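You operate a simulated robot arm through the tools that you are given. There is no shell and no other tool. Be economical: measure what you need, move in short steps, check, and stop when the job is done.

Carry out the task below with a simulated robot arm. There is one attempt and no reset: what you move stays moved.

## Task
Put the blue brush on the top of the panel tray. Take the jar and leave it on the shelf under the orange table. Take the blue vial and leave it on the top of the case. Take the blue block and put it on the slatted table. Fetch the blue lantern and stand it on the solar panel. Fetch the purple mug with the largest size on its label from the slatted table and set it on the low grey table. Open the back flap. Do these in any order. Set down upright: jar, blue vial, blue block, blue lantern, purple mug.

It is judged by the outcome, as a careful person would: the job done as asked, and still so three seconds after it is handed in. It fails if anything else is knocked over, pushed out of place, dropped, spilled or broken.

## Robot
A 7-joint arm with a three-finger gripper on a trunk, on a base that drives. Base frame: it is fixed to the floor where the robot stands at the start and does not move with it; the origin is under the middle of the robot, x ahead of it, y to its left, z up; the surface under the hand at the start is at about z = 83.2. Units: cm, rad, N and s.
With the tool pointing down near the work surface it reaches from about 12 to 88 cm from the robot's upright axis, wherever it stands. Its first joint turns from -2.897 to 2.897 rad. Places, roughly: back flap [-650, -340, 70]; blue block (6x6x9 cm) [-170, -150, 80]; blue brush (5x2x15 cm) [50, 0, 80]; blue lantern (9x9x20 cm) [-150, -150, 80]; blue vial (4x4x6 cm) [-170, -140, 70]; jar (6x6x6 cm) [-170, 70, 70]; low grey table [-340, -120, 60]; purple mug [-150, -350, 75]; shelf under the orange table [-340, 100, 20]; slatted table [-140, -380, 70]; solar panel (27x17x2 cm) [-160, -120, 70]; top of the case [70, 200, 80]; top of the panel tray [40, 190, 70]. Payload 2.94 kg.
The TCP is the grasp point between the finger pads, 3 cm short of the fingertips. In the tool frame z runs along the fingers and y along their closing line. Largest opening 13.2 cm; the body of the gripper starts 10.7 cm behind the TCP.
Orientation is that of the tool frame in the base frame, as a unit quaternion [w, x, y, z]. With the fingers straight down and closing along the base's y, the tool's x points along the base's -x, its y along +y and its z along -z.

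## Interface
- The arm moves only by the tool apply_moves. Its argument "steps" is a list of rows, each a list of 7 numbers: the shift along the base's x, y, z in cm, then the turn, a rotation vector about the base's x, y, z in rad, then the opening, from 0 (shut) to 1 (fully open). In form: [[x, y, z, rx, ry, rz, hand], ...]. A call has 1 to 12 rows; each row shifts and turns the commanded pose from where the row before left it. A row lasts 0.2 s, in which the tool goes at most 5 cm and 0.15 rad; a call with a longer step from one row to the next is refused whole, and so is a gripper value outside its range. A pose out of reach is approached as far as the arm can. The call stops where the force on the tool passes 40 N (or 10 N more than at its start, if that is more) or the arm is blocked; 0.2 s more then pass. The fingers move at their own pace and stop on an object; they squeeze with about 38 N. The grip force told is the motor's: it shows also when the fingers shut on nothing. Time passes only in rows, and 0.2 s behind the last, so rows that do not move let the fingers close. The reply holds the time, the measured pose of the TCP, the force on the tool along the base axes, the opening and the grip force, in the units named above and with some noise, with the torque about the TCP (base axes, N m) and any sound that the robot's microphone picked up.
- Cameras (640 x 400 px; columns grow to the right, rows downward): "scene" is now at [2.74, 16.23, 172.85]; the picture's right is [-0.44, -0.90, 0.00], its down [-0.78, 0.38, -0.49] and it looks along [0.44, -0.21, -0.87] (base axes); focal length 250 px, centre (320, 200). "wrist" rides on the gripper at [7.2, 0.3, -14.4] in the tool frame; the picture's right is [-0.04, 1.00, 0.00], its down [-0.88, -0.04, -0.48] and it looks along [-0.47, -0.02, 0.88] (tool axes); focal length 256 px, centre (320, 200). There is no depth. A picture from a camera that has moved, and an enlarged one, comes with that camera's place and axes in the base frame and with its lens.
- capture(camera): a new picture of that camera. The clock stands still meanwhile.
- move_column(by): slides the trunk up (or, below 0, down) by that many cm; the arm and the scene camera ride with it, the base frame stays. It gives what a move gives, with no picture.
- steer(legs): drives the robot by 1 to 6 legs, each [ahead, left, turn to the left] in cm, cm and rad, along the robot's own axes; the way and the turn of a leg run together, so that a leg with both is an arc; at most 150 cm and 3.142 rad a leg. The arm and the cameras ride along, it lands a little off, and it stops where it bumps. It gives what a move gives.
- aim_head(pan, tilt): turns the head with the scene camera to pan (to the left, within 2.496 rad either way) and tilt (down, from -0.506 to 1.204), counted from straight ahead of the robot. It gives what a move gives.
- inspect(camera, box): a new picture of the part [left, top, right, bottom] of that camera's present view, enlarged. The clock stands still meanwhile.
- hand_in(): hands the job in; it is judged then, once.

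Go step by step. Nothing tells you exact positions but the pictures and the camera data: compare them with the known pose of the tool, close in by small moves and look again before you grip or let go. The budget is 196 turns and 162 pictures, counting those below and the enlarged ones. Unless the task says otherwise, let go and move clear before handing in, and close with one line.

The tools are called after "Emit:" by a JSON object that holds its "method" and its "body". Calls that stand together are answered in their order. apply_moves: Moves the arm, as the interface text tells. Its arguments: {"type":"object","properties":{"steps":{"type":"array","items":{"type":"array","items":{"type":"number"}}}},"required":["steps"]} The other tools are called the same way: move_column (by) slides the trunk up or down; steer (legs) drives the base; aim_head (pan, tilt) turns the head that bears the scene camera; capture (camera) takes a picture; inspect (camera, box) takes an enlarged picture of a part of a camera's view; hand_in () hands the job in.

At the start:

```text
time_s: 0.0
position: [47.43, -20.53, 97.7]
ee_rot: [-0.001, 0.0, 1.0, 0.0]
ft_force: [-0.2, 0.3, 0.3]
wrist_torque: [-0.02, -0.02, 0.0]
finger_gap: 13.22
gripper_force: 0.0
trunk travel left (down, up): [-25.0, 29.0]
robot x, y, heading: [-0.0, -0.09, -0.001]
head pan, tilt: [-0.452, 1.059]
```

scene: 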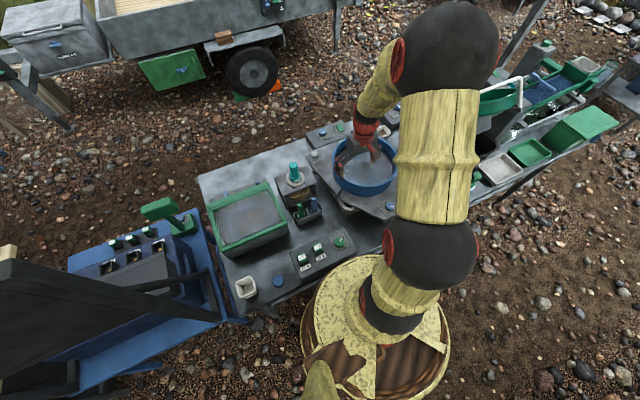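
wrist: 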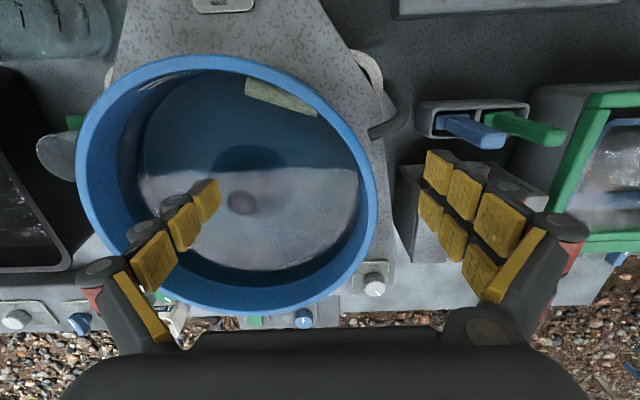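

I see a workbench with a blue bowl under the hand and a holder with blue and green handles beside it. I'll look closer for the brush before moving.

Emit:
{"method": "inspect", "body": {"camera": "scene", "box": [180, 100, 420, 320]}}

Emit:
{"method": "inspect", "body": {"camera": "wrist", "box": [380, 60, 640, 260]}}

```text
1.82 times, centred on (300, 210) of scene
camera zoom: at [2.74, 16.23, 172.85], right [-0.44, -0.9, 0.0], down [-0.78, 0.38, -0.49], along [0.44, -0.21, -0.87], focal length 455 px, centre (356, 182)
```

zoom: 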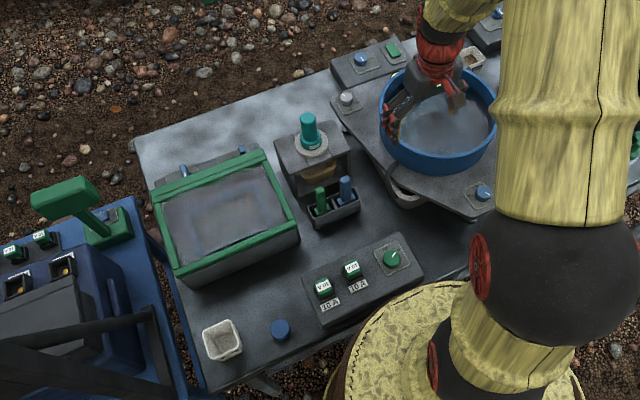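

```text
2.00 times, centred on (510, 160) of wrist
camera zoom: at [40.17, -20.21, 112.17], right [0.04, 1.0, 0.0], down [0.88, -0.04, 0.48], along [0.47, -0.02, -0.88], focal length 512 px, centre (-60, 280)
```

zoom: 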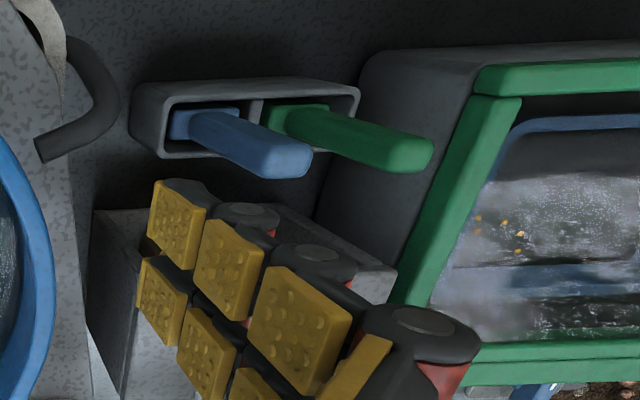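

The brush seems to stand in the holder with its handle top near (48,-2.6,85.5). Next I look around to map the surroundings.

Emit:
{"method": "aim_head", "body": {"pan": 0.9, "tilt": 0.75}}

Emit:
{"method": "capture", "body": {"camera": "scene"}}

Emit:
{"method": "aim_head", "body": {"pan": 2.2, "tilt": 0.55}}

Emit:
{"method": "capture", "body": {"camera": "scene"}}

Emit:
{"method": "aim_head", "body": {"pan": -2.3, "tilt": 0.55}}

Emit:
{"method": "capture", "body": {"camera": "scene"}}

Emit:
{"method": "aim_head", "body": {"pan": -1.2, "tilt": 0.7}}

Emit:
{"method": "capture", "body": {"camera": "scene"}}

```text
time_s: 1.5
position: [47.37, -20.49, 97.82]
ee_rot: [0.0, 0.0, 1.0, 0.0]
ft_force: [-0.6, -0.1, 0.0]
wrist_torque: [-0.02, 0.01, -0.02]
finger_gap: 13.19
gripper_force: 0.0
trunk travel left (down, up): [-25.0, 29.0]
robot x, y, heading: [0.12, -0.18, -0.001]
head pan, tilt: [0.901, 0.75]
```

```text
157 pictures are left
camera scene: at [1.97, 25.59, 175.17], right [0.78, -0.62, 0.0], down [-0.42, -0.53, -0.73], along [0.45, 0.57, -0.68], focal length 250 px, centre (320, 200)
```

scene: 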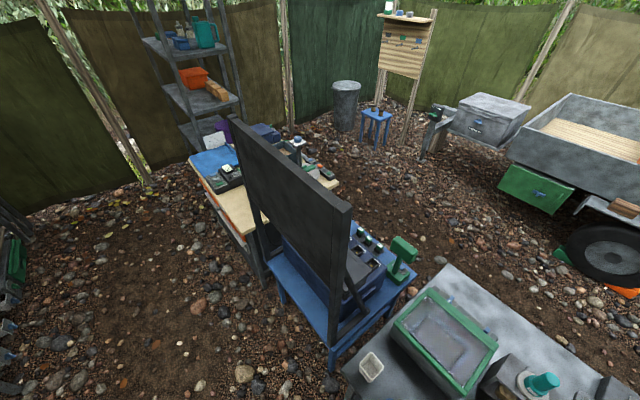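

```text
time_s: 3.0
position: [47.49, -20.47, 97.73]
ee_rot: [0.0, 0.001, 1.0, 0.0]
ft_force: [-0.2, 1.0, -0.1]
wrist_torque: [0.02, -0.01, 0.03]
finger_gap: 13.19
gripper_force: 0.1
trunk travel left (down, up): [-25.0, 29.0]
robot x, y, heading: [-0.15, -0.09, 0.002]
head pan, tilt: [2.201, 0.55]
```

```text
156 pictures are left
camera scene: at [-8.47, 26.36, 176.91], right [0.81, 0.59, 0.0], down [0.31, -0.42, -0.85], along [-0.5, 0.69, -0.52], focal length 250 px, centre (320, 200)
```

scene: 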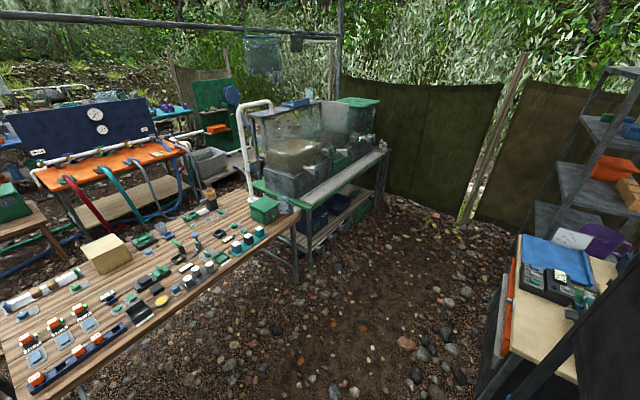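

```text
time_s: 6.6
position: [47.35, -20.48, 97.82]
ee_rot: [0.0, 0.0, 1.0, 0.0]
ft_force: [0.4, 0.7, 0.1]
wrist_torque: [-0.01, -0.01, -0.02]
finger_gap: 13.17
gripper_force: 0.0
trunk travel left (down, up): [-25.0, 29.0]
robot x, y, heading: [-0.1, 0.14, -0.002]
head pan, tilt: [-2.3, 0.55]
```

```text
155 pictures are left
camera scene: at [-9.16, 12.41, 176.91], right [-0.75, 0.67, 0.0], down [0.35, 0.39, -0.85], along [-0.57, -0.64, -0.52], focal length 250 px, centre (320, 200)
```

scene: 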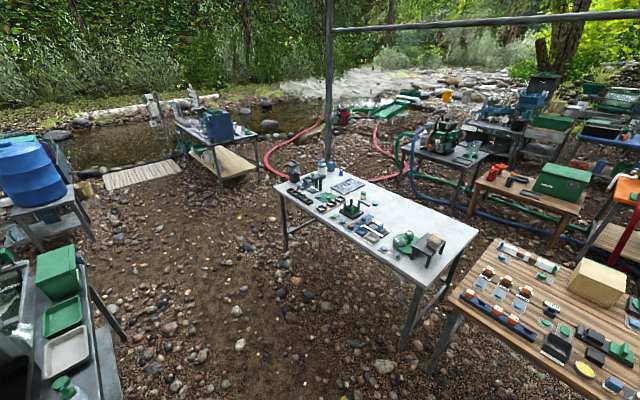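

```text
time_s: 7.9
position: [47.38, -20.48, 97.82]
ee_rot: [0.0, -0.001, 1.0, 0.0]
ft_force: [-0.7, -0.5, -0.4]
wrist_torque: [0.0, 0.02, 0.03]
finger_gap: 13.21
gripper_force: 0.1
trunk travel left (down, up): [-25.0, 29.0]
robot x, y, heading: [0.19, 0.19, -0.003]
head pan, tilt: [-1.201, 0.7]
```

```text
154 pictures are left
camera scene: at [-0.11, 11.18, 175.59], right [-0.93, -0.36, 0.0], down [-0.23, 0.6, -0.76], along [0.28, -0.71, -0.64], focal length 250 px, centre (320, 200)
```

scene: 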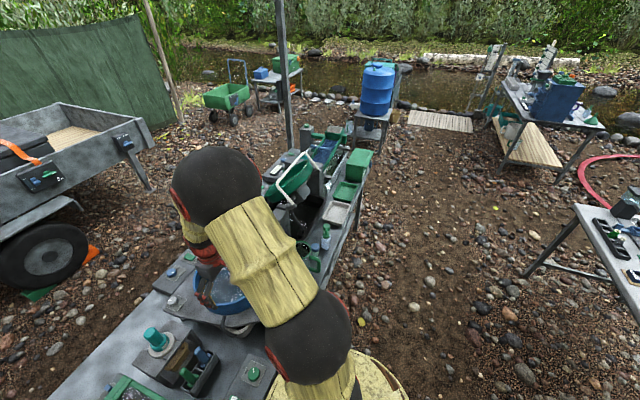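

A large yard: the metal table with lantern/block/panel lies behind right, the component table behind left, the case side to the left. First I move over the brush.

Emit:
{"method": "apply_moves", "body": {"steps": [[0, 4.5, 0.5, 0, 0, 0, 0.6], [0, 4.5, 0.5, 0, 0, 0, 0.5], [0, 4.5, 0, 0, 0, 0, 0.45], [0, 4.3, 0, 0, 0, 0, 0.45], [0, 0, 0, 0, 0, 0, 0.45], [0, 0, 0, 0, 0, 0, 0.45]]}}

Emit:
{"method": "capture", "body": {"camera": "wrist"}}

Emit:
{"method": "aim_head", "body": {"pan": -0.1, "tilt": 1.0}}

Emit:
{"method": "capture", "body": {"camera": "scene"}}

```text
time_s: 9.3
position: [47.46, -2.88, 98.79]
ee_rot: [0.0, 0.0, 1.0, 0.0]
ft_force: [0.4, 0.5, -0.9]
wrist_torque: [-0.01, 0.02, 0.0]
finger_gap: 5.94
gripper_force: 0.1
trunk travel left (down, up): [-25.0, 29.0]
robot x, y, heading: [-0.06, 0.21, 0.002]
head pan, tilt: [-1.201, 0.7]
```

```text
153 pictures are left
camera wrist: at [40.35, -2.54, 113.24], right [0.04, 1.0, 0.0], down [0.88, -0.04, 0.48], along [0.47, -0.02, -0.88], focal length 256 px, centre (320, 200)
```

wrist: 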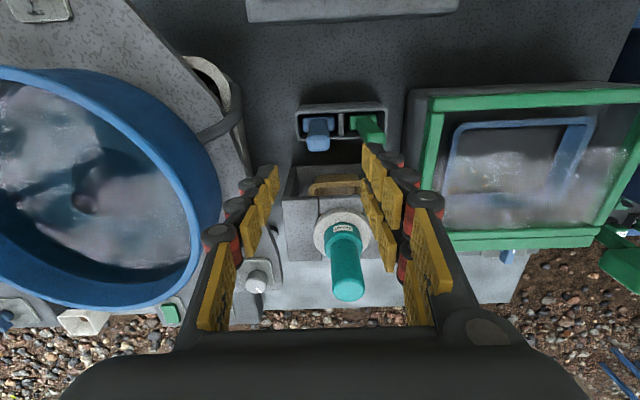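

```text
time_s: 10.6
position: [47.48, -2.82, 98.92]
ee_rot: [0.0, 0.0, 1.0, 0.0]
ft_force: [0.0, 1.2, 0.8]
wrist_torque: [0.01, 0.01, 0.01]
finger_gap: 5.92
gripper_force: 0.1
trunk travel left (down, up): [-25.0, 29.0]
robot x, y, heading: [-0.21, -0.2, -0.003]
head pan, tilt: [-0.099, 1.0]
```

```text
152 pictures are left
camera scene: at [3.75, 18.42, 173.25], right [-0.1, -0.99, 0.0], down [-0.84, 0.08, -0.54], along [0.54, -0.05, -0.84], focal length 250 px, centre (320, 200)
```

scene: 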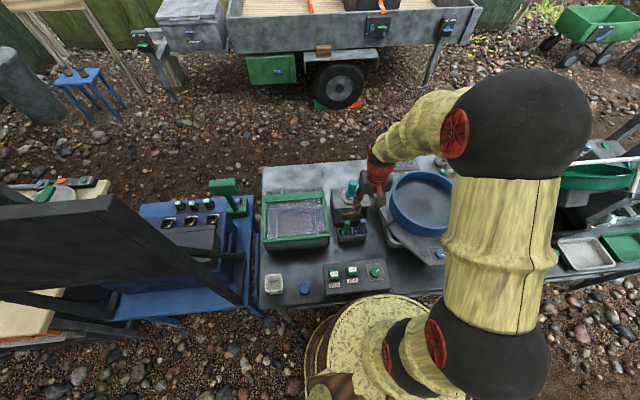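

Handle is at about (48,-2.95), green neighbour about 5.5 cm to the left, teal cap well behind. I narrow the fingers and descend partway.

Emit:
{"method": "apply_moves", "body": {"steps": [[0.4, -0.1, 0, 0, 0, 0, 0.35], [0, 0, -2.5, 0, 0, 0, 0.35], [0, 0, -2.5, 0, 0, 0, 0.35], [0, 0, -2.5, 0, 0, 0, 0.35], [0, 0, 0, 0, 0, 0, 0.35]]}}

Emit:
{"method": "capture", "body": {"camera": "wrist"}}

Emit:
{"method": "inspect", "body": {"camera": "scene", "box": [300, 150, 420, 250]}}

```text
time_s: 11.8
position: [48.05, -2.8, 91.23]
ee_rot: [0.0, 0.0, 1.0, 0.0]
ft_force: [0.0, 0.5, -0.3]
wrist_torque: [0.03, -0.01, 0.0]
finger_gap: 4.64
gripper_force: 0.1
trunk travel left (down, up): [-25.0, 29.0]
robot x, y, heading: [-0.02, 0.05, 0.002]
head pan, tilt: [-0.099, 1.0]
```

```text
151 pictures are left
camera wrist: at [40.77, -2.62, 105.55], right [0.04, 1.0, 0.0], down [0.88, -0.04, 0.48], along [0.48, -0.02, -0.88], focal length 256 px, centre (320, 200)
```

wrist: 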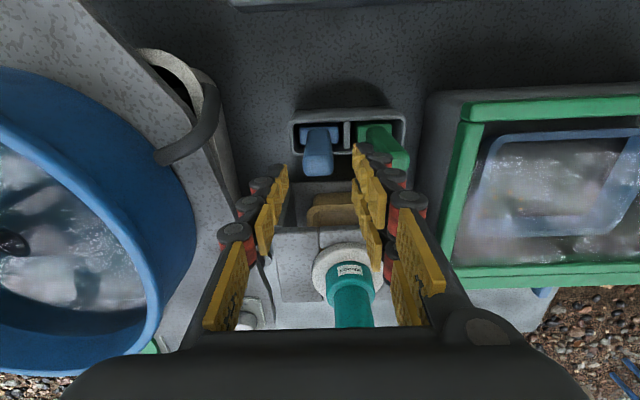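

```text
4.00 times, centred on (360, 200) of scene
camera zoom: at [3.78, 18.43, 173.25], right [-0.1, -1.0, 0.0], down [-0.84, 0.08, -0.54], along [0.54, -0.05, -0.84], focal length 1001 px, centre (160, 200)
```

zoom: 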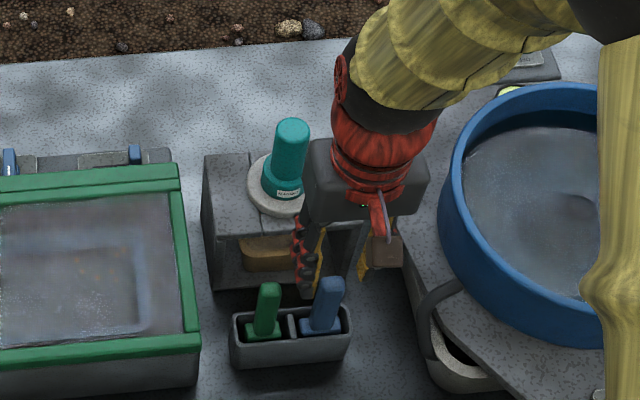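

The handle top is at about (47.8,-2.8,87.5), centred between the fingers. I descend 8 cm and close.

Emit:
{"method": "apply_moves", "body": {"steps": [[0, 0, -2.5, 0, 0, 0, 0.35], [0, 0, -2.5, 0, 0, 0, 0.35], [0, 0, -2.5, 0, 0, 0, 0.35], [0, 0, 0, 0, 0, 0, 0.35], [0, 0, 0, 0, 0, 0, 0.1], [0, 0, 0, 0, 0, 0, 0], [0, 0, 0, 0, 0, 0, 0], [0, 0, 0, 0, 0, 0, 0]]}}

Emit:
{"method": "capture", "body": {"camera": "wrist"}}

```text
time_s: 13.6
position: [47.74, -2.74, 83.74]
ee_rot: [0.001, 0.0, 1.0, 0.0]
ft_force: [-0.4, -0.3, -0.6]
wrist_torque: [0.04, -0.04, -0.01]
finger_gap: 2.38
gripper_force: 36.3
trunk travel left (down, up): [-25.0, 29.0]
robot x, y, heading: [-0.02, 0.15, -0.002]
head pan, tilt: [-0.099, 1.0]
```

```text
149 pictures are left
camera wrist: at [40.61, -2.36, 98.11], right [0.04, 1.0, 0.0], down [0.88, -0.04, 0.48], along [0.47, -0.02, -0.88], focal length 256 px, centre (320, 200)
```

wrist: 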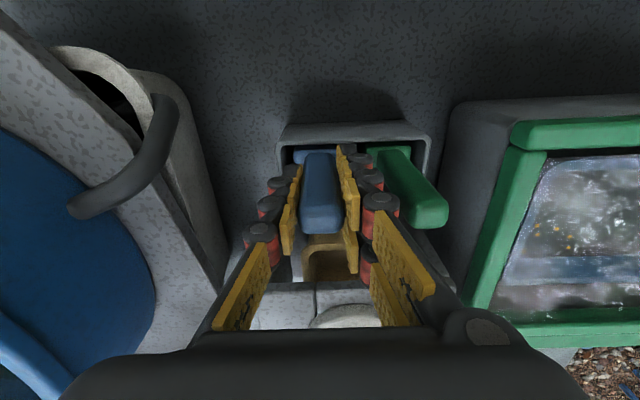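

Gripped at 2.4 cm. Lifting straight up.

Emit:
{"method": "apply_moves", "body": {"steps": [[0, 0, 2.5, 0, 0, 0, 0], [0, 0, 3, 0, 0, 0, 0], [0, 0, 4, 0, 0, 0, 0], [0, 0, 4, 0, 0, 0, 0], [0, 0, 4, 0, 0, 0, 0], [0, 0, 4, 0, 0, 0, 0], [0, 0, 4, 0, 0, 0, 0]]}}

Emit:
{"method": "capture", "body": {"camera": "wrist"}}

Emit:
{"method": "aim_head", "body": {"pan": 1.1, "tilt": 0.6}}

Emit:
{"method": "capture", "body": {"camera": "scene"}}

```text
time_s: 15.2
position: [47.92, -2.63, 109.32]
ee_rot: [-0.001, 0.0, 1.0, 0.0]
ft_force: [0.2, -1.0, -1.1]
wrist_torque: [0.0, -0.03, 0.0]
finger_gap: 2.38
gripper_force: 38.1
trunk travel left (down, up): [-25.0, 29.0]
robot x, y, heading: [-0.06, -0.14, 0.0]
head pan, tilt: [-0.099, 1.0]
```

```text
148 pictures are left
camera wrist: at [40.59, -2.38, 123.72], right [0.04, 1.0, 0.0], down [0.88, -0.04, 0.47], along [0.47, -0.02, -0.88], focal length 256 px, centre (320, 200)
```

wrist: 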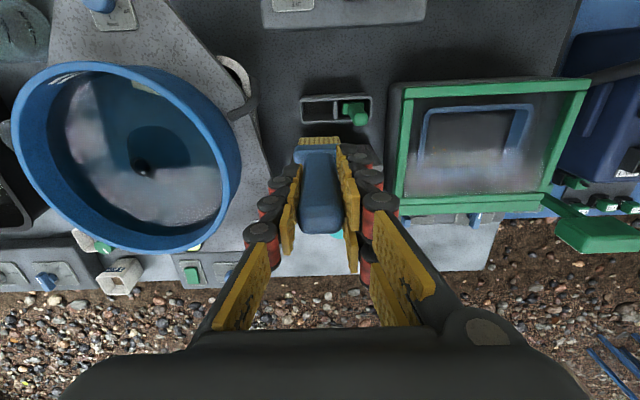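

```text
time_s: 16.6
position: [47.87, -2.58, 109.35]
ee_rot: [0.0, 0.0, 1.0, 0.0]
ft_force: [-0.7, -0.7, -1.2]
wrist_torque: [-0.01, 0.01, 0.03]
finger_gap: 2.38
gripper_force: 37.2
trunk travel left (down, up): [-25.0, 29.0]
robot x, y, heading: [0.32, -0.26, -0.001]
head pan, tilt: [1.1, 0.6]
```

```text
147 pictures are left
camera scene: at [0.84, 26.99, 176.45], right [0.89, -0.45, 0.0], down [-0.26, -0.5, -0.82], along [0.37, 0.73, -0.57], focal length 250 px, centre (320, 200)
```

scene: 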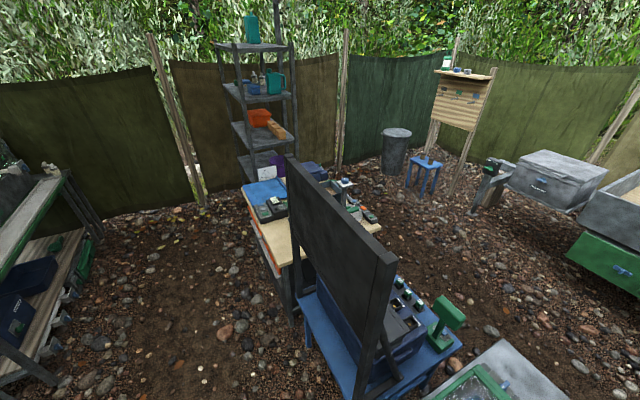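

Brush is held. The wood-top table (edge x≈25, y≈115–205) carries the panel tray and case. I back off, turn left and drive along the aisle.

Emit:
{"method": "steer", "body": {"legs": [[-32, 0, 0], [0, 0, 1.571], [145, 0, 0]]}}

Emit:
{"method": "aim_head", "body": {"pan": -1.3, "tilt": 0.85}}

Emit:
{"method": "capture", "body": {"camera": "scene"}}

```text
time_s: 29.4
position: [-24.72, 193.26, 109.32]
ee_rot: [0.0, -0.695, 0.719, 0.0]
ft_force: [0.3, 0.4, -0.9]
wrist_torque: [0.03, 0.05, -0.01]
finger_gap: 2.37
gripper_force: 38.3
trunk travel left (down, up): [-25.0, 29.0]
robot x, y, heading: [-29.35, 145.5, 1.536]
head pan, tilt: [1.1, 0.6]
```

```text
time_s: 31.6
position: [-24.87, 193.07, 109.3]
ee_rot: [0.0, -0.695, 0.719, 0.0]
ft_force: [0.3, 0.0, -0.3]
wrist_torque: [0.0, -0.02, 0.01]
finger_gap: 2.36
gripper_force: 37.9
trunk travel left (down, up): [-25.0, 29.0]
robot x, y, heading: [-29.39, 145.59, 1.537]
head pan, tilt: [-1.3, 0.85]
```

```text
146 pictures are left
camera scene: at [-40.83, 145.07, 174.37], right [0.24, -0.97, 0.0], down [-0.73, -0.18, -0.66], along [0.64, 0.16, -0.75], focal length 250 px, centre (320, 200)
```

scene: 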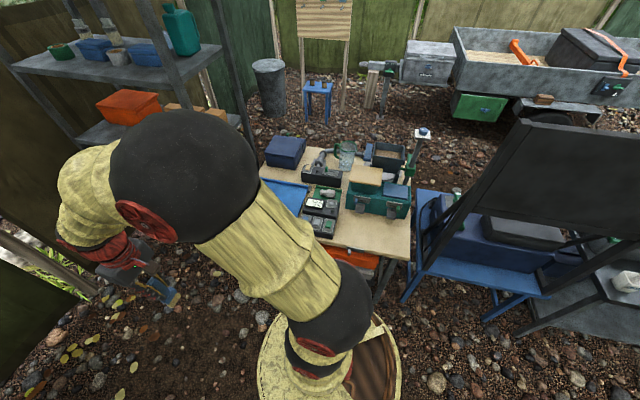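

The blue flat piece at about (45,187) matches the panel tray, and the dark blue box at (71,195) the case. Zooming in.

Emit:
{"method": "inspect", "body": {"camera": "scene", "box": [250, 110, 430, 260]}}

```text
2.67 times, centred on (340, 185) of scene
camera zoom: at [-40.83, 145.07, 174.37], right [0.24, -0.97, 0.0], down [-0.73, -0.18, -0.66], along [0.64, 0.16, -0.75], focal length 667 px, centre (267, 240)
```

zoom: 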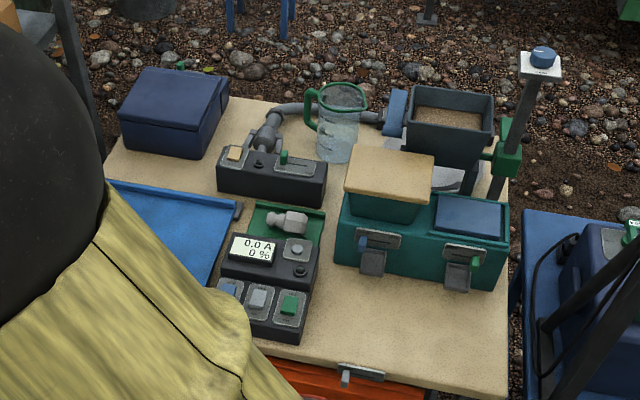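

I turn to face the table, then strafe left next to the tray.

Emit:
{"method": "steer", "body": {"legs": [[0, 0, -1.53], [0, 34, 0]]}}

Emit:
{"method": "aim_head", "body": {"pan": 0.0, "tilt": 0.85}}

Emit:
{"method": "capture", "body": {"camera": "scene"}}

Emit:
{"method": "capture", "body": {"camera": "wrist"}}

```text
time_s: 37.5
position: [18.04, 178.49, 109.32]
ee_rot: [-0.001, -0.012, 1.0, 0.0]
ft_force: [0.5, -0.2, -0.7]
wrist_torque: [-0.03, -0.02, -0.01]
finger_gap: 2.36
gripper_force: 38.0
trunk travel left (down, up): [-25.0, 29.0]
robot x, y, heading: [-29.68, 180.07, 0.024]
head pan, tilt: [-1.3, 0.85]
```

```text
time_s: 39.0
position: [18.04, 178.53, 109.36]
ee_rot: [0.0, -0.012, 1.0, 0.0]
ft_force: [0.4, 0.6, -1.2]
wrist_torque: [0.01, 0.0, 0.0]
finger_gap: 2.38
gripper_force: 38.5
trunk travel left (down, up): [-25.0, 29.0]
robot x, y, heading: [-30.09, 180.52, 0.025]
head pan, tilt: [0.0, 0.85]
```

```text
144 pictures are left
camera scene: at [-25.7, 199.33, 174.36], right [0.02, -1.0, 0.0], down [-0.75, -0.02, -0.66], along [0.66, 0.02, -0.75], focal length 250 px, centre (320, 200)
```

scene: 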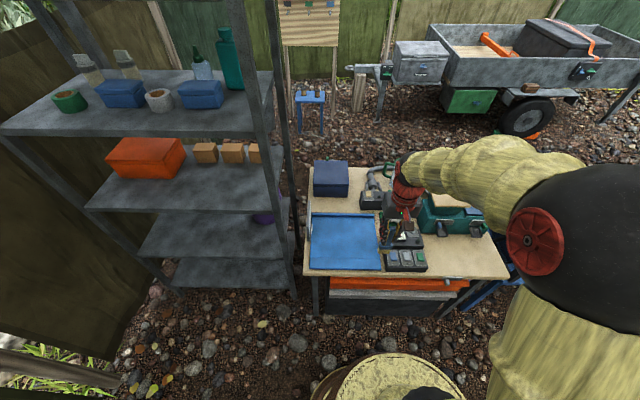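

```text
143 pictures are left
camera wrist: at [10.81, 178.69, 123.69], right [0.02, 1.0, 0.0], down [0.88, -0.02, 0.48], along [0.48, -0.01, -0.88], focal length 256 px, centre (320, 200)
```

wrist: 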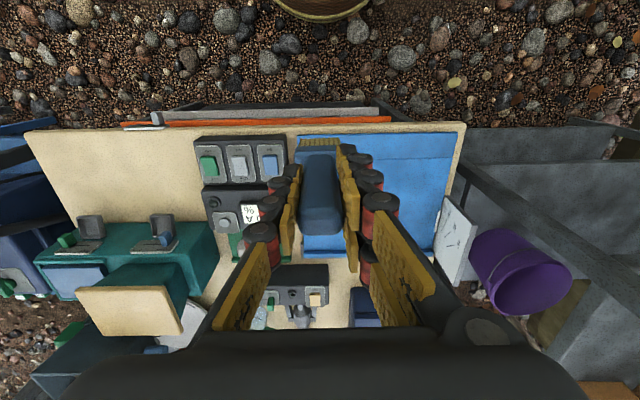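

Emit:
{"method": "inspect", "body": {"camera": "scene", "box": [295, 150, 415, 280]}}

```text
3.08 times, centred on (355, 215) of scene
camera zoom: at [-25.7, 199.33, 174.36], right [0.02, -1.0, 0.0], down [-0.75, -0.02, -0.66], along [0.66, 0.02, -0.75], focal length 770 px, centre (212, 154)
```

zoom: 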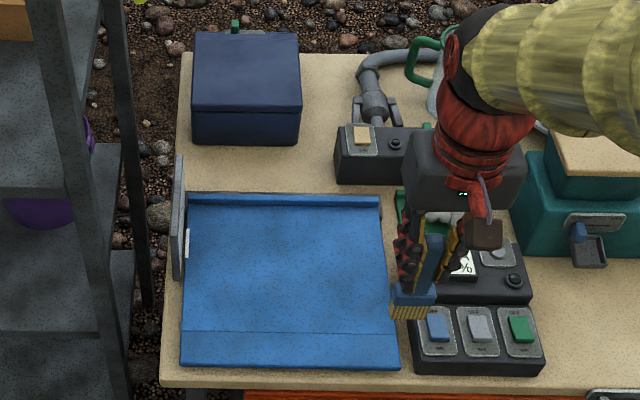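

The tray is a flat blue board (x 24–55, y 172–204). I carry the brush above it while tilting the tool outward so the brush can lie down.

Emit:
{"method": "apply_moves", "body": {"steps": [[2.25, 1.2, 0, 0, -0.142, 0, 0], [2.25, 1.2, 0, 0, -0.142, 0, 0], [2.25, 1.2, 0, 0, -0.142, 0, 0], [2.25, 1.2, 0, 0, -0.142, 0, 0], [2.25, 1.2, -1, 0, -0.142, 0, 0], [2.25, 1.2, -2, 0, -0.142, 0, 0], [2.25, 1.2, -3, 0, -0.142, 0, 0], [2.25, 1.2, -3, 0, -0.142, 0, 0], [0, 0, -3, 0, 0, 0, 0], [0, 0, -3, 0, 0, 0, 0], [0, 0, 0, 0, 0, 0, 0]]}}

Emit:
{"method": "capture", "body": {"camera": "wrist"}}

Emit:
{"method": "capture", "body": {"camera": "scene"}}

```text
time_s: 41.4
position: [34.77, 186.3, 95.7]
ee_rot: [0.501, 0.001, 0.865, -0.03]
ft_force: [1.0, 0.0, -0.7]
wrist_torque: [-0.02, 0.02, -0.04]
finger_gap: 2.36
gripper_force: 37.5
out of reach, approached as far as the arm can: row 7
trunk travel left (down, up): [-25.0, 29.0]
robot x, y, heading: [-29.95, 180.37, 0.025]
head pan, tilt: [0.0, 0.85]
```

```text
141 pictures are left
camera wrist: at [18.72, 187.14, 96.45], right [0.05, 1.0, -0.01], down [0.02, 0.01, 1.0], along [1.0, -0.06, -0.02], focal length 256 px, centre (320, 200)
```

wrist: 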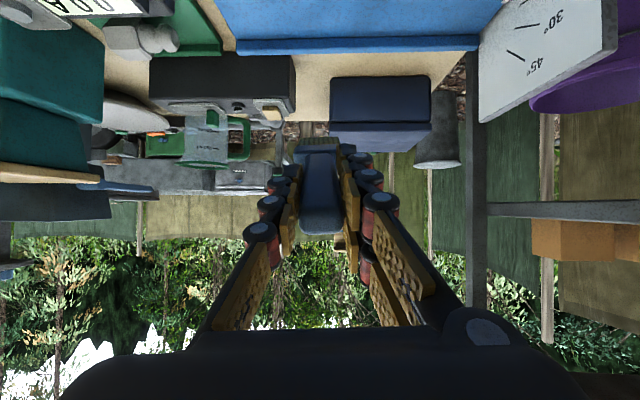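

```text
140 pictures are left
camera scene: at [-25.66, 199.35, 174.36], right [0.02, -1.0, 0.0], down [-0.75, -0.02, -0.66], along [0.66, 0.02, -0.75], focal length 250 px, centre (320, 200)
```

scene: 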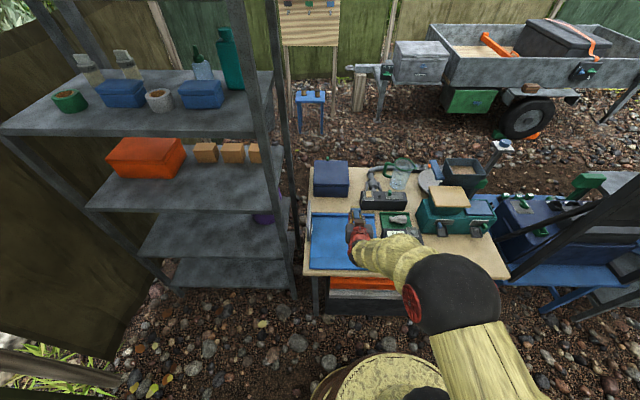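

Tool is tilted 60° above the tray. I lower the trunk to get close.

Emit:
{"method": "move_column", "body": {"by": -13}}

Emit:
{"method": "inspect", "body": {"camera": "scene", "box": [290, 150, 450, 290]}}

Emit:
{"method": "capture", "body": {"camera": "wrist"}}

```text
time_s: 43.0
position: [34.72, 186.28, 82.69]
ee_rot: [0.501, 0.002, 0.865, -0.03]
ft_force: [-0.1, -0.1, 0.3]
wrist_torque: [0.02, 0.03, -0.02]
finger_gap: 2.35
gripper_force: 37.8
trunk travel left (down, up): [-12.0, 42.0]
robot x, y, heading: [-29.77, 179.69, 0.027]
head pan, tilt: [0.0, 0.85]
```

```text
2.86 times, centred on (370, 220) of scene
camera zoom: at [-25.71, 199.33, 161.38], right [0.02, -1.0, 0.0], down [-0.75, -0.02, -0.66], along [0.66, 0.02, -0.75], focal length 715 px, centre (177, 143)
```

zoom: 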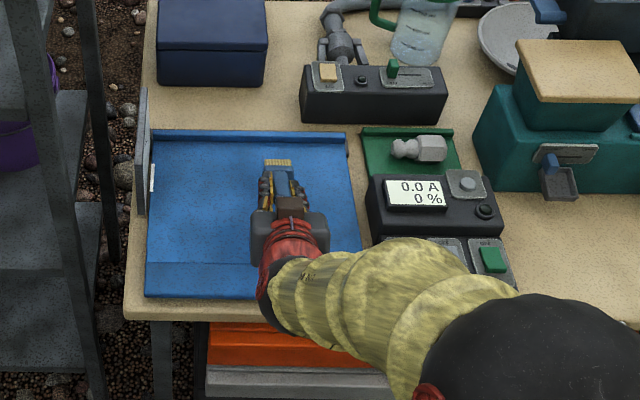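

```text
138 pictures are left
camera wrist: at [18.7, 187.12, 83.5], right [0.06, 1.0, -0.01], down [0.02, 0.01, 1.0], along [1.0, -0.06, -0.02], focal length 256 px, centre (320, 200)
```

wrist: 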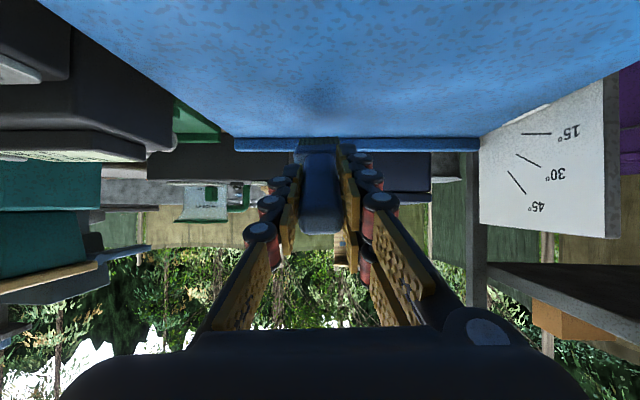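

Tray surface is about z≈73.5; the brush tip should be about 2–3 cm above it. Lowering gently until contact.

Emit:
{"method": "apply_moves", "body": {"steps": [[0, 0, -0.6, 0, 0, 0, 0], [0, 0, -0.6, 0, 0, 0, 0], [0, 0, -0.5, 0, 0, 0, 0], [0, 0, 0, 0, 0, 0, 0]]}}

Emit:
{"method": "capture", "body": {"camera": "wrist"}}

```text
time_s: 44.0
position: [34.73, 186.14, 80.94]
ee_rot: [0.502, 0.003, 0.864, -0.032]
ft_force: [-0.2, -0.5, 1.1]
wrist_torque: [0.04, -0.17, 0.01]
finger_gap: 2.39
gripper_force: 37.8
trunk travel left (down, up): [-12.0, 42.0]
robot x, y, heading: [-29.81, 180.06, 0.024]
head pan, tilt: [0.0, 0.85]
```

```text
137 pictures are left
camera wrist: at [18.67, 187.09, 81.83], right [0.06, 1.0, -0.01], down [0.02, 0.01, 1.0], along [1.0, -0.06, -0.02], focal length 256 px, centre (320, 200)
```

wrist: 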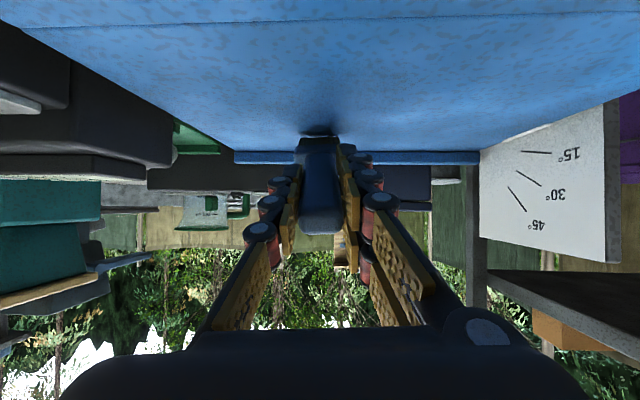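

Contact is just starting. I tilt further about the tip to lower the handle.

Emit:
{"method": "apply_moves", "body": {"steps": [[-0.4, 0, -0.75, 0, -0.075, 0, 0], [-0.3, 0, -0.75, 0, -0.075, 0, 0], [-0.25, 0, -0.75, 0, -0.075, 0, 0], [0, 0, 0, 0, 0, 0, 0]]}}

Emit:
{"method": "inspect", "body": {"camera": "scene", "box": [290, 150, 450, 290]}}

```text
time_s: 45.0
position: [33.65, 186.29, 78.7]
ee_rot: [0.595, 0.006, 0.803, -0.03]
ft_force: [0.2, -0.2, 0.5]
wrist_torque: [0.0, -0.07, -0.03]
finger_gap: 2.37
gripper_force: 37.9
trunk travel left (down, up): [-12.0, 42.0]
robot x, y, heading: [-29.62, 180.19, 0.02]
head pan, tilt: [0.0, 0.85]
```

```text
2.86 times, centred on (370, 220) of scene
camera zoom: at [-25.71, 199.34, 161.36], right [0.02, -1.0, 0.0], down [-0.75, -0.02, -0.66], along [0.66, 0.02, -0.75], focal length 715 px, centre (177, 143)
```

zoom: 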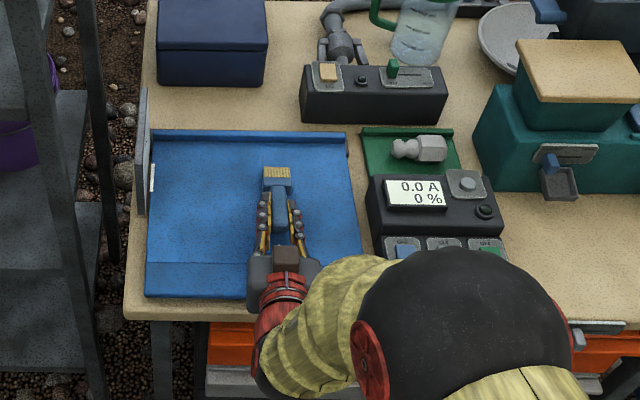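

Tilt is 73° now. One small extra tilt, then release slowly.

Emit:
{"method": "apply_moves", "body": {"steps": [[-0.2, 0, -0.7, 0, -0.06, 0, 0], [-0.1, 0, -0.6, 0, -0.05, 0, 0], [0, 0, 0, 0, 0, 0, 0.0], [0, 0, 0, 0, 0, 0, 0.19], [0, 0, 0, 0, 0, 0, 0.21], [0, 0, 0, 0, 0, 0, 0.23], [0, 0, 0, 0, 0, 0, 0.3], [0, 0, 0, 0, 0, 0, 0.4]]}}

Emit:
{"method": "inspect", "body": {"camera": "scene", "box": [290, 150, 450, 290]}}

Emit:
{"method": "capture", "body": {"camera": "wrist"}}

```text
time_s: 46.8
position: [33.84, 186.94, 77.8]
ee_rot: [0.637, 0.005, 0.77, -0.039]
ft_force: [-0.7, -0.3, -0.2]
wrist_torque: [0.0, -0.02, 0.01]
finger_gap: 5.28
gripper_force: 0.1
out of reach, approached as far as the arm can: row 2
trunk travel left (down, up): [-12.0, 42.0]
robot x, y, heading: [-29.95, 180.04, 0.017]
head pan, tilt: [0.0, 0.85]
```

```text
2.86 times, centred on (370, 220) of scene
camera zoom: at [-25.7, 199.34, 161.36], right [0.02, -1.0, 0.0], down [-0.75, -0.02, -0.66], along [0.66, 0.02, -0.75], focal length 715 px, centre (177, 143)
```

zoom: 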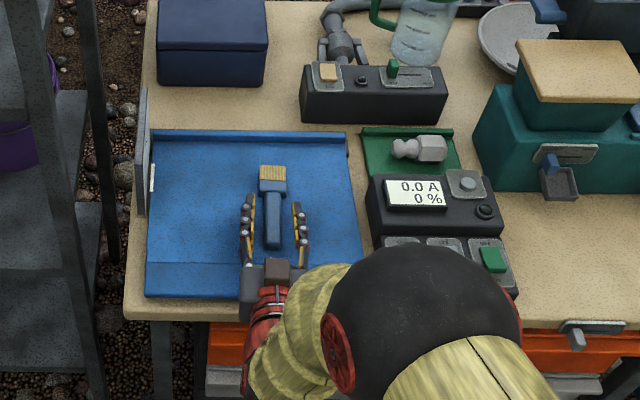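

```text
134 pictures are left
camera wrist: at [18.41, 187.82, 73.44], right [0.06, 1.0, -0.01], down [-0.3, 0.03, 0.95], along [0.95, -0.06, 0.3], focal length 256 px, centre (320, 200)
```

wrist: 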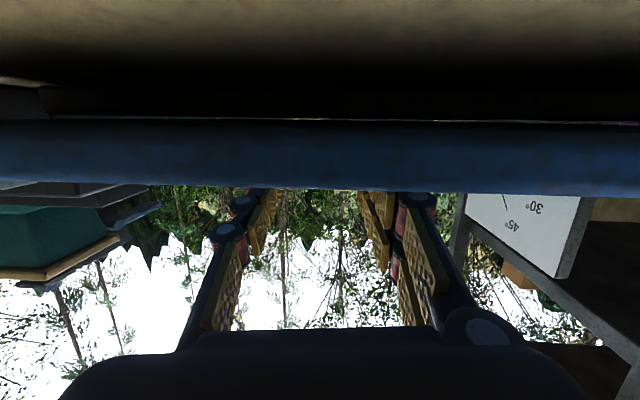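

The brush lies flat on the tray. I raise the trunk, then undo the tilt and retract the arm.

Emit:
{"method": "move_column", "body": {"by": 20}}

Emit:
{"method": "apply_moves", "body": {"steps": [[-1, 0, 1, 0, 0.14, 0, 0.6], [-1, 0, 1, 0, 0.14, 0, 0.8], [-1, 0, 1, 0, 0.14, 0, 1], [-1, 0, 1, 0, 0.14, 0, 1], [-1, 0, 1, 0, 0.14, 0, 1], [-2, -1, 1, 0, 0.14, 0, 1], [-2, -1, 1, 0, 0.14, 0, 1], [-2, -1, 0, 0, 0.14, 0, 1], [-2, -1, 0, 0, 0.14, 0, 1], [-3, -1, 0, 0, 0.12, 0, 1], [0, 0, 0, 0, 0, 0, 1]]}}

Emit:
{"method": "inspect", "body": {"camera": "scene", "box": [290, 170, 450, 310]}}

```text
time_s: 49.0
position: [33.84, 186.84, 97.76]
ee_rot: [0.636, 0.005, 0.771, -0.039]
ft_force: [0.0, 0.0, 0.2]
wrist_torque: [-0.03, 0.01, -0.03]
finger_gap: 5.28
gripper_force: 0.0
trunk travel left (down, up): [-32.0, 22.0]
robot x, y, heading: [-30.15, 180.22, 0.027]
head pan, tilt: [0.0, 0.85]
```

```text
time_s: 51.4
position: [20.35, 181.98, 105.39]
ee_rot: [0.053, -0.019, 0.997, -0.048]
ft_force: [0.5, 0.0, -0.7]
wrist_torque: [-0.03, -0.01, 0.0]
finger_gap: 13.2
gripper_force: 0.1
out of reach, approached as far as the arm can: row 7, 8
trunk travel left (down, up): [-32.0, 22.0]
robot x, y, heading: [-30.35, 179.61, 0.022]
head pan, tilt: [0.0, 0.85]
```

```text
2.86 times, centred on (370, 240) of scene
camera zoom: at [-25.67, 199.35, 181.36], right [0.02, -1.0, 0.0], down [-0.75, -0.02, -0.66], along [0.66, 0.02, -0.75], focal length 715 px, centre (177, 86)
```

zoom: 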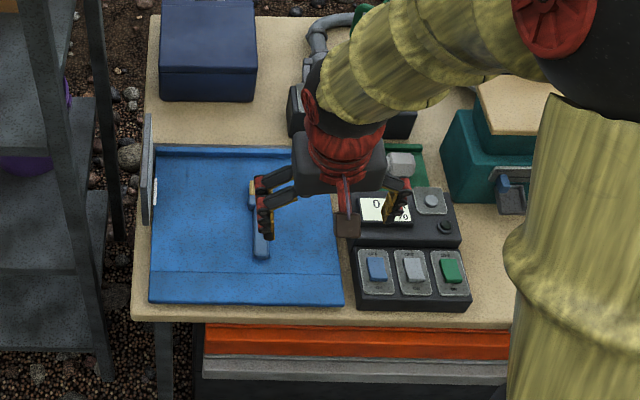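

I level the tool, retract, and drive back along the aisle toward the space south of the metal table.

Emit:
{"method": "apply_moves", "body": {"steps": [[-3, 0, 1, 0.094, 0.107, 0, 0.5], [-4, 0, 1, 0, 0, 0, 0.5], [-4, 0, 1, 0, 0, 0, 0.5], [0, 0, 0, 0, 0, 0, 0.5]]}}

Emit:
{"method": "steer", "body": {"legs": [[-6, 0, 0], [0, 0, -1.593], [135, 0, 0], [135, 0, 0]]}}

Emit:
{"method": "aim_head", "body": {"pan": 0.6, "tilt": 0.6}}

Emit:
{"method": "capture", "body": {"camera": "scene"}}

Emit:
{"method": "aim_head", "body": {"pan": -0.8, "tilt": 0.6}}

Emit:
{"method": "capture", "body": {"camera": "scene"}}

```text
time_s: 52.4
position: [9.11, 182.02, 108.54]
ee_rot: [0.002, -0.017, 1.0, 0.0]
ft_force: [-0.2, 0.0, -0.5]
wrist_torque: [0.0, 0.01, 0.0]
finger_gap: 6.6
gripper_force: 0.0
trunk travel left (down, up): [-32.0, 22.0]
robot x, y, heading: [-29.55, 180.12, 0.017]
head pan, tilt: [0.0, 0.85]
```

```text
time_s: 69.8
position: [-28.22, -128.13, 108.52]
ee_rot: [0.001, 0.687, 0.726, -0.002]
ft_force: [0.3, 0.4, -0.4]
wrist_torque: [0.05, 0.01, 0.0]
finger_gap: 6.6
gripper_force: 0.0
trunk travel left (down, up): [-32.0, 22.0]
robot x, y, heading: [-30.73, -89.21, -1.527]
head pan, tilt: [0.0, 0.85]
```

```text
time_s: 70.8
position: [-28.09, -128.13, 108.54]
ee_rot: [0.001, 0.687, 0.726, -0.002]
ft_force: [-0.6, -0.9, -0.8]
wrist_torque: [-0.01, -0.03, 0.01]
finger_gap: 6.59
gripper_force: 0.1
trunk travel left (down, up): [-32.0, 22.0]
robot x, y, heading: [-30.9, -89.36, -1.525]
head pan, tilt: [0.6, 0.6]
```

```text
132 pictures are left
camera scene: at [-6.77, -92.45, 183.45], right [-0.8, -0.6, 0.0], down [-0.34, 0.45, -0.82], along [0.5, -0.66, -0.57], focal length 250 px, centre (320, 200)
```

scene: 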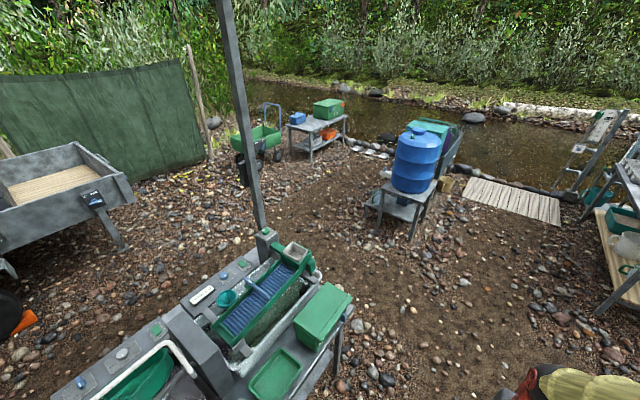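

```text
time_s: 72.4
position: [-28.05, -128.17, 108.5]
ee_rot: [0.001, 0.687, 0.727, -0.003]
ft_force: [-0.1, -0.1, -0.4]
wrist_torque: [0.02, 0.01, -0.05]
finger_gap: 6.61
gripper_force: 0.1
trunk travel left (down, up): [-32.0, 22.0]
robot x, y, heading: [-30.82, -89.31, -1.525]
head pan, tilt: [-0.799, 0.6]
```

```text
131 pictures are left
camera scene: at [-18.13, -91.82, 183.45], right [-0.73, 0.68, 0.0], down [0.39, 0.41, -0.83], along [-0.56, -0.6, -0.56], focal length 250 px, centre (320, 200)
```

scene: 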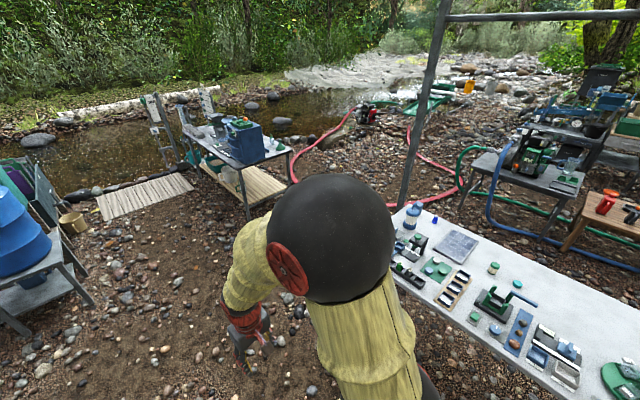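

The lantern end of the metal table is visible. I zoom in on it.

Emit:
{"method": "inspect", "body": {"camera": "scene", "box": [370, 180, 530, 310]}}

Emit:
{"method": "inspect", "body": {"camera": "scene", "box": [140, 70, 320, 230]}}

```text
3.08 times, centred on (450, 245) of scene
camera zoom: at [-18.13, -91.82, 183.45], right [-0.73, 0.68, 0.0], down [0.39, 0.41, -0.83], along [-0.56, -0.6, -0.56], focal length 770 px, centre (-80, 62)
```

zoom: 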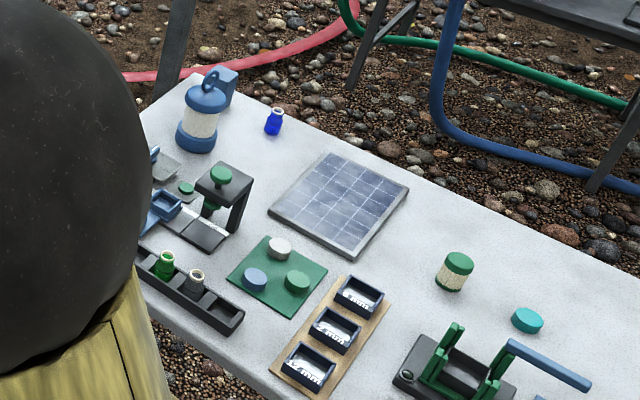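

```text
2.50 times, centred on (230, 150) of scene
camera zoom: at [-18.13, -91.82, 183.45], right [-0.73, 0.68, 0.0], down [0.39, 0.41, -0.83], along [-0.56, -0.6, -0.56], focal length 626 px, centre (545, 325)
```

zoom: 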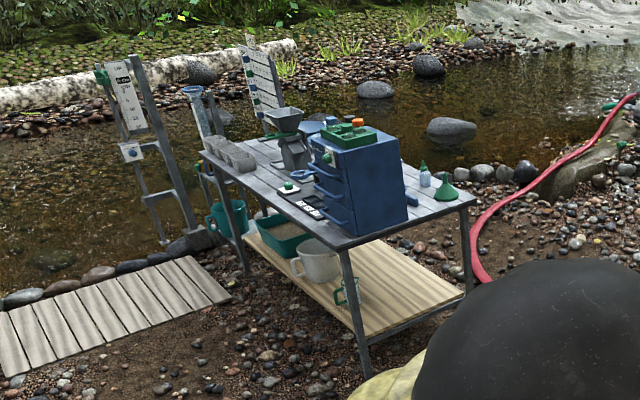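

Measured: lantern (-155,-147), block (-172,-150), vial (-167,-136), panel x −171…−143, y −124…−108. I drive to the south end of that table.

Emit:
{"method": "steer", "body": {"legs": [[134, 0, 0], [0, 0, -1.616], [128, 0, 0], [0, 0, -1.571]]}}

Emit:
{"method": "aim_head", "body": {"pan": 0.0, "tilt": 0.75}}

Emit:
{"method": "capture", "body": {"camera": "scene"}}

Emit:
{"method": "capture", "body": {"camera": "wrist"}}

```text
time_s: 92.8
position: [-151.26, -185.55, 108.49]
ee_rot: [-0.002, 0.726, -0.688, -0.001]
ft_force: [0.8, -0.1, -0.2]
wrist_torque: [-0.05, -0.03, 0.01]
finger_gap: 6.59
gripper_force: 0.0
trunk travel left (down, up): [-32.0, 22.0]
robot x, y, heading: [-149.05, -224.43, 1.617]
head pan, tilt: [-0.799, 0.6]
```

```text
time_s: 93.9
position: [-151.16, -185.46, 108.44]
ee_rot: [-0.002, 0.726, -0.688, -0.001]
ft_force: [-0.2, 0.1, -0.9]
wrist_torque: [0.0, 0.01, 0.01]
finger_gap: 6.6
gripper_force: 0.1
trunk travel left (down, up): [-32.0, 22.0]
robot x, y, heading: [-148.48, -224.51, 1.616]
head pan, tilt: [0.0, 0.75]
```

```text
128 pictures are left
camera scene: at [-168.19, -219.83, 182.17], right [1.0, 0.04, 0.0], down [0.03, -0.68, -0.73], along [-0.03, 0.73, -0.68], focal length 250 px, centre (320, 200)
```

scene: 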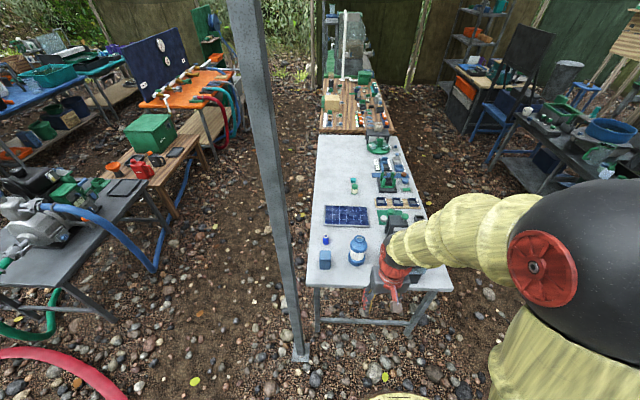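

```text
127 pictures are left
camera wrist: at [-151.2, -192.88, 122.83], right [-1.0, -0.01, 0.0], down [-0.01, 0.88, 0.48], along [0.0, 0.48, -0.88], focal length 256 px, centre (320, 200)
```

wrist: 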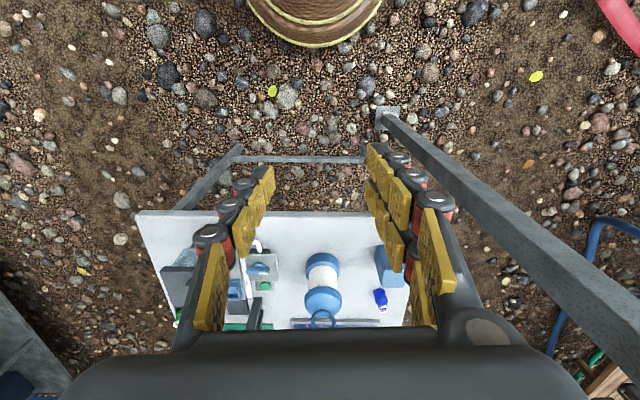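

A tent pole stands at about (-183,-170); the lantern is straight ahead. I drive closer by about 21 cm and look again.

Emit:
{"method": "steer", "body": {"legs": [[21, 0, -0.045]]}}

Emit:
{"method": "inspect", "body": {"camera": "scene", "box": [260, 200, 460, 330]}}

Emit:
{"method": "capture", "body": {"camera": "wrist"}}

```text
time_s: 95.5
position: [-150.18, -164.61, 108.45]
ee_rot: [-0.002, 0.711, -0.703, 0.0]
ft_force: [0.5, 0.0, 0.3]
wrist_torque: [-0.04, 0.01, 0.02]
finger_gap: 6.6
gripper_force: 0.1
trunk travel left (down, up): [-32.0, 22.0]
robot x, y, heading: [-149.22, -203.71, 1.569]
head pan, tilt: [0.0, 0.75]
```

```text
3.08 times, centred on (360, 265) of scene
camera zoom: at [-168.45, -198.11, 182.16], right [1.0, 0.0, 0.0], down [0.0, -0.68, -0.73], along [0.0, 0.73, -0.68], focal length 770 px, centre (197, 0)
```

zoom: 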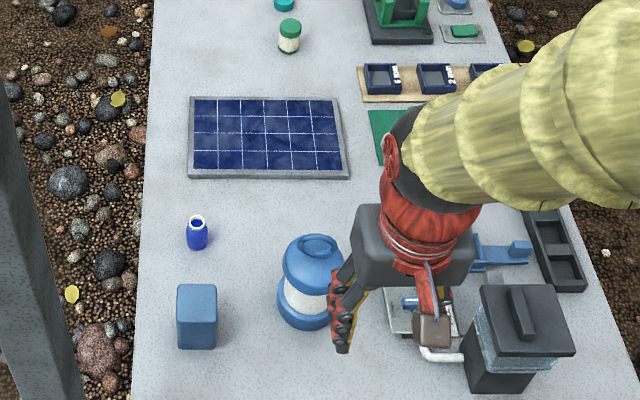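

```text
125 pictures are left
camera wrist: at [-150.38, -171.9, 122.81], right [-1.0, 0.03, 0.0], down [0.03, 0.88, 0.48], along [0.02, 0.48, -0.88], focal length 256 px, centre (320, 200)
```

wrist: 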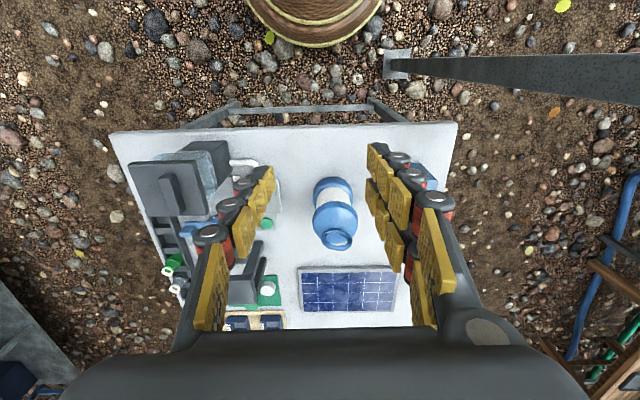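

Lantern axis is about (-152.3,-145), top z≈88. I open the hand, move above it and check.

Emit:
{"method": "apply_moves", "body": {"steps": [[-0.4, 4, -1, 0, 0, 0, 1], [-0.4, 4, -1, 0, 0, 0, 1], [-0.4, 4, -1, 0, 0, 0, 1], [-0.4, 4, -1, 0, 0, 0, 1], [-0.4, 3.6, -1, 0, 0, 0, 1], [0, 0, 0, 0, 0, 0, 1]]}}

Emit:
{"method": "capture", "body": {"camera": "wrist"}}

Emit:
{"method": "inspect", "body": {"camera": "scene", "box": [260, 200, 460, 330]}}

```text
time_s: 96.9
position: [-152.22, -144.88, 103.53]
ee_rot: [-0.002, 0.712, -0.702, -0.001]
ft_force: [-0.7, 0.5, -0.5]
wrist_torque: [-0.02, 0.02, 0.0]
finger_gap: 13.19
gripper_force: 0.0
trunk travel left (down, up): [-32.0, 22.0]
robot x, y, heading: [-149.23, -203.76, 1.57]
head pan, tilt: [0.0, 0.75]
```

```text
124 pictures are left
camera wrist: at [-152.44, -152.27, 117.96], right [-1.0, 0.03, 0.0], down [0.03, 0.88, 0.48], along [0.02, 0.48, -0.88], focal length 256 px, centre (320, 200)
```

wrist: 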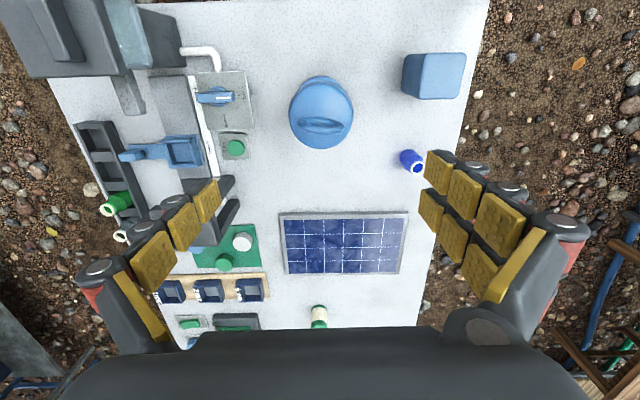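

```text
3.08 times, centred on (360, 265) of scene
camera zoom: at [-168.45, -198.22, 182.17], right [1.0, 0.0, 0.0], down [0.0, -0.68, -0.73], along [0.0, 0.73, -0.68], focal length 770 px, centre (197, 0)
```

zoom: 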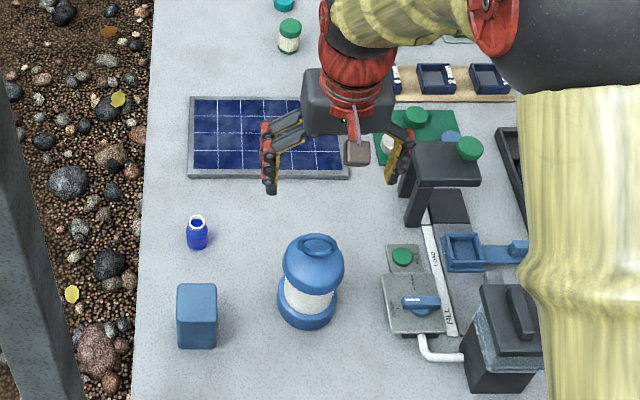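

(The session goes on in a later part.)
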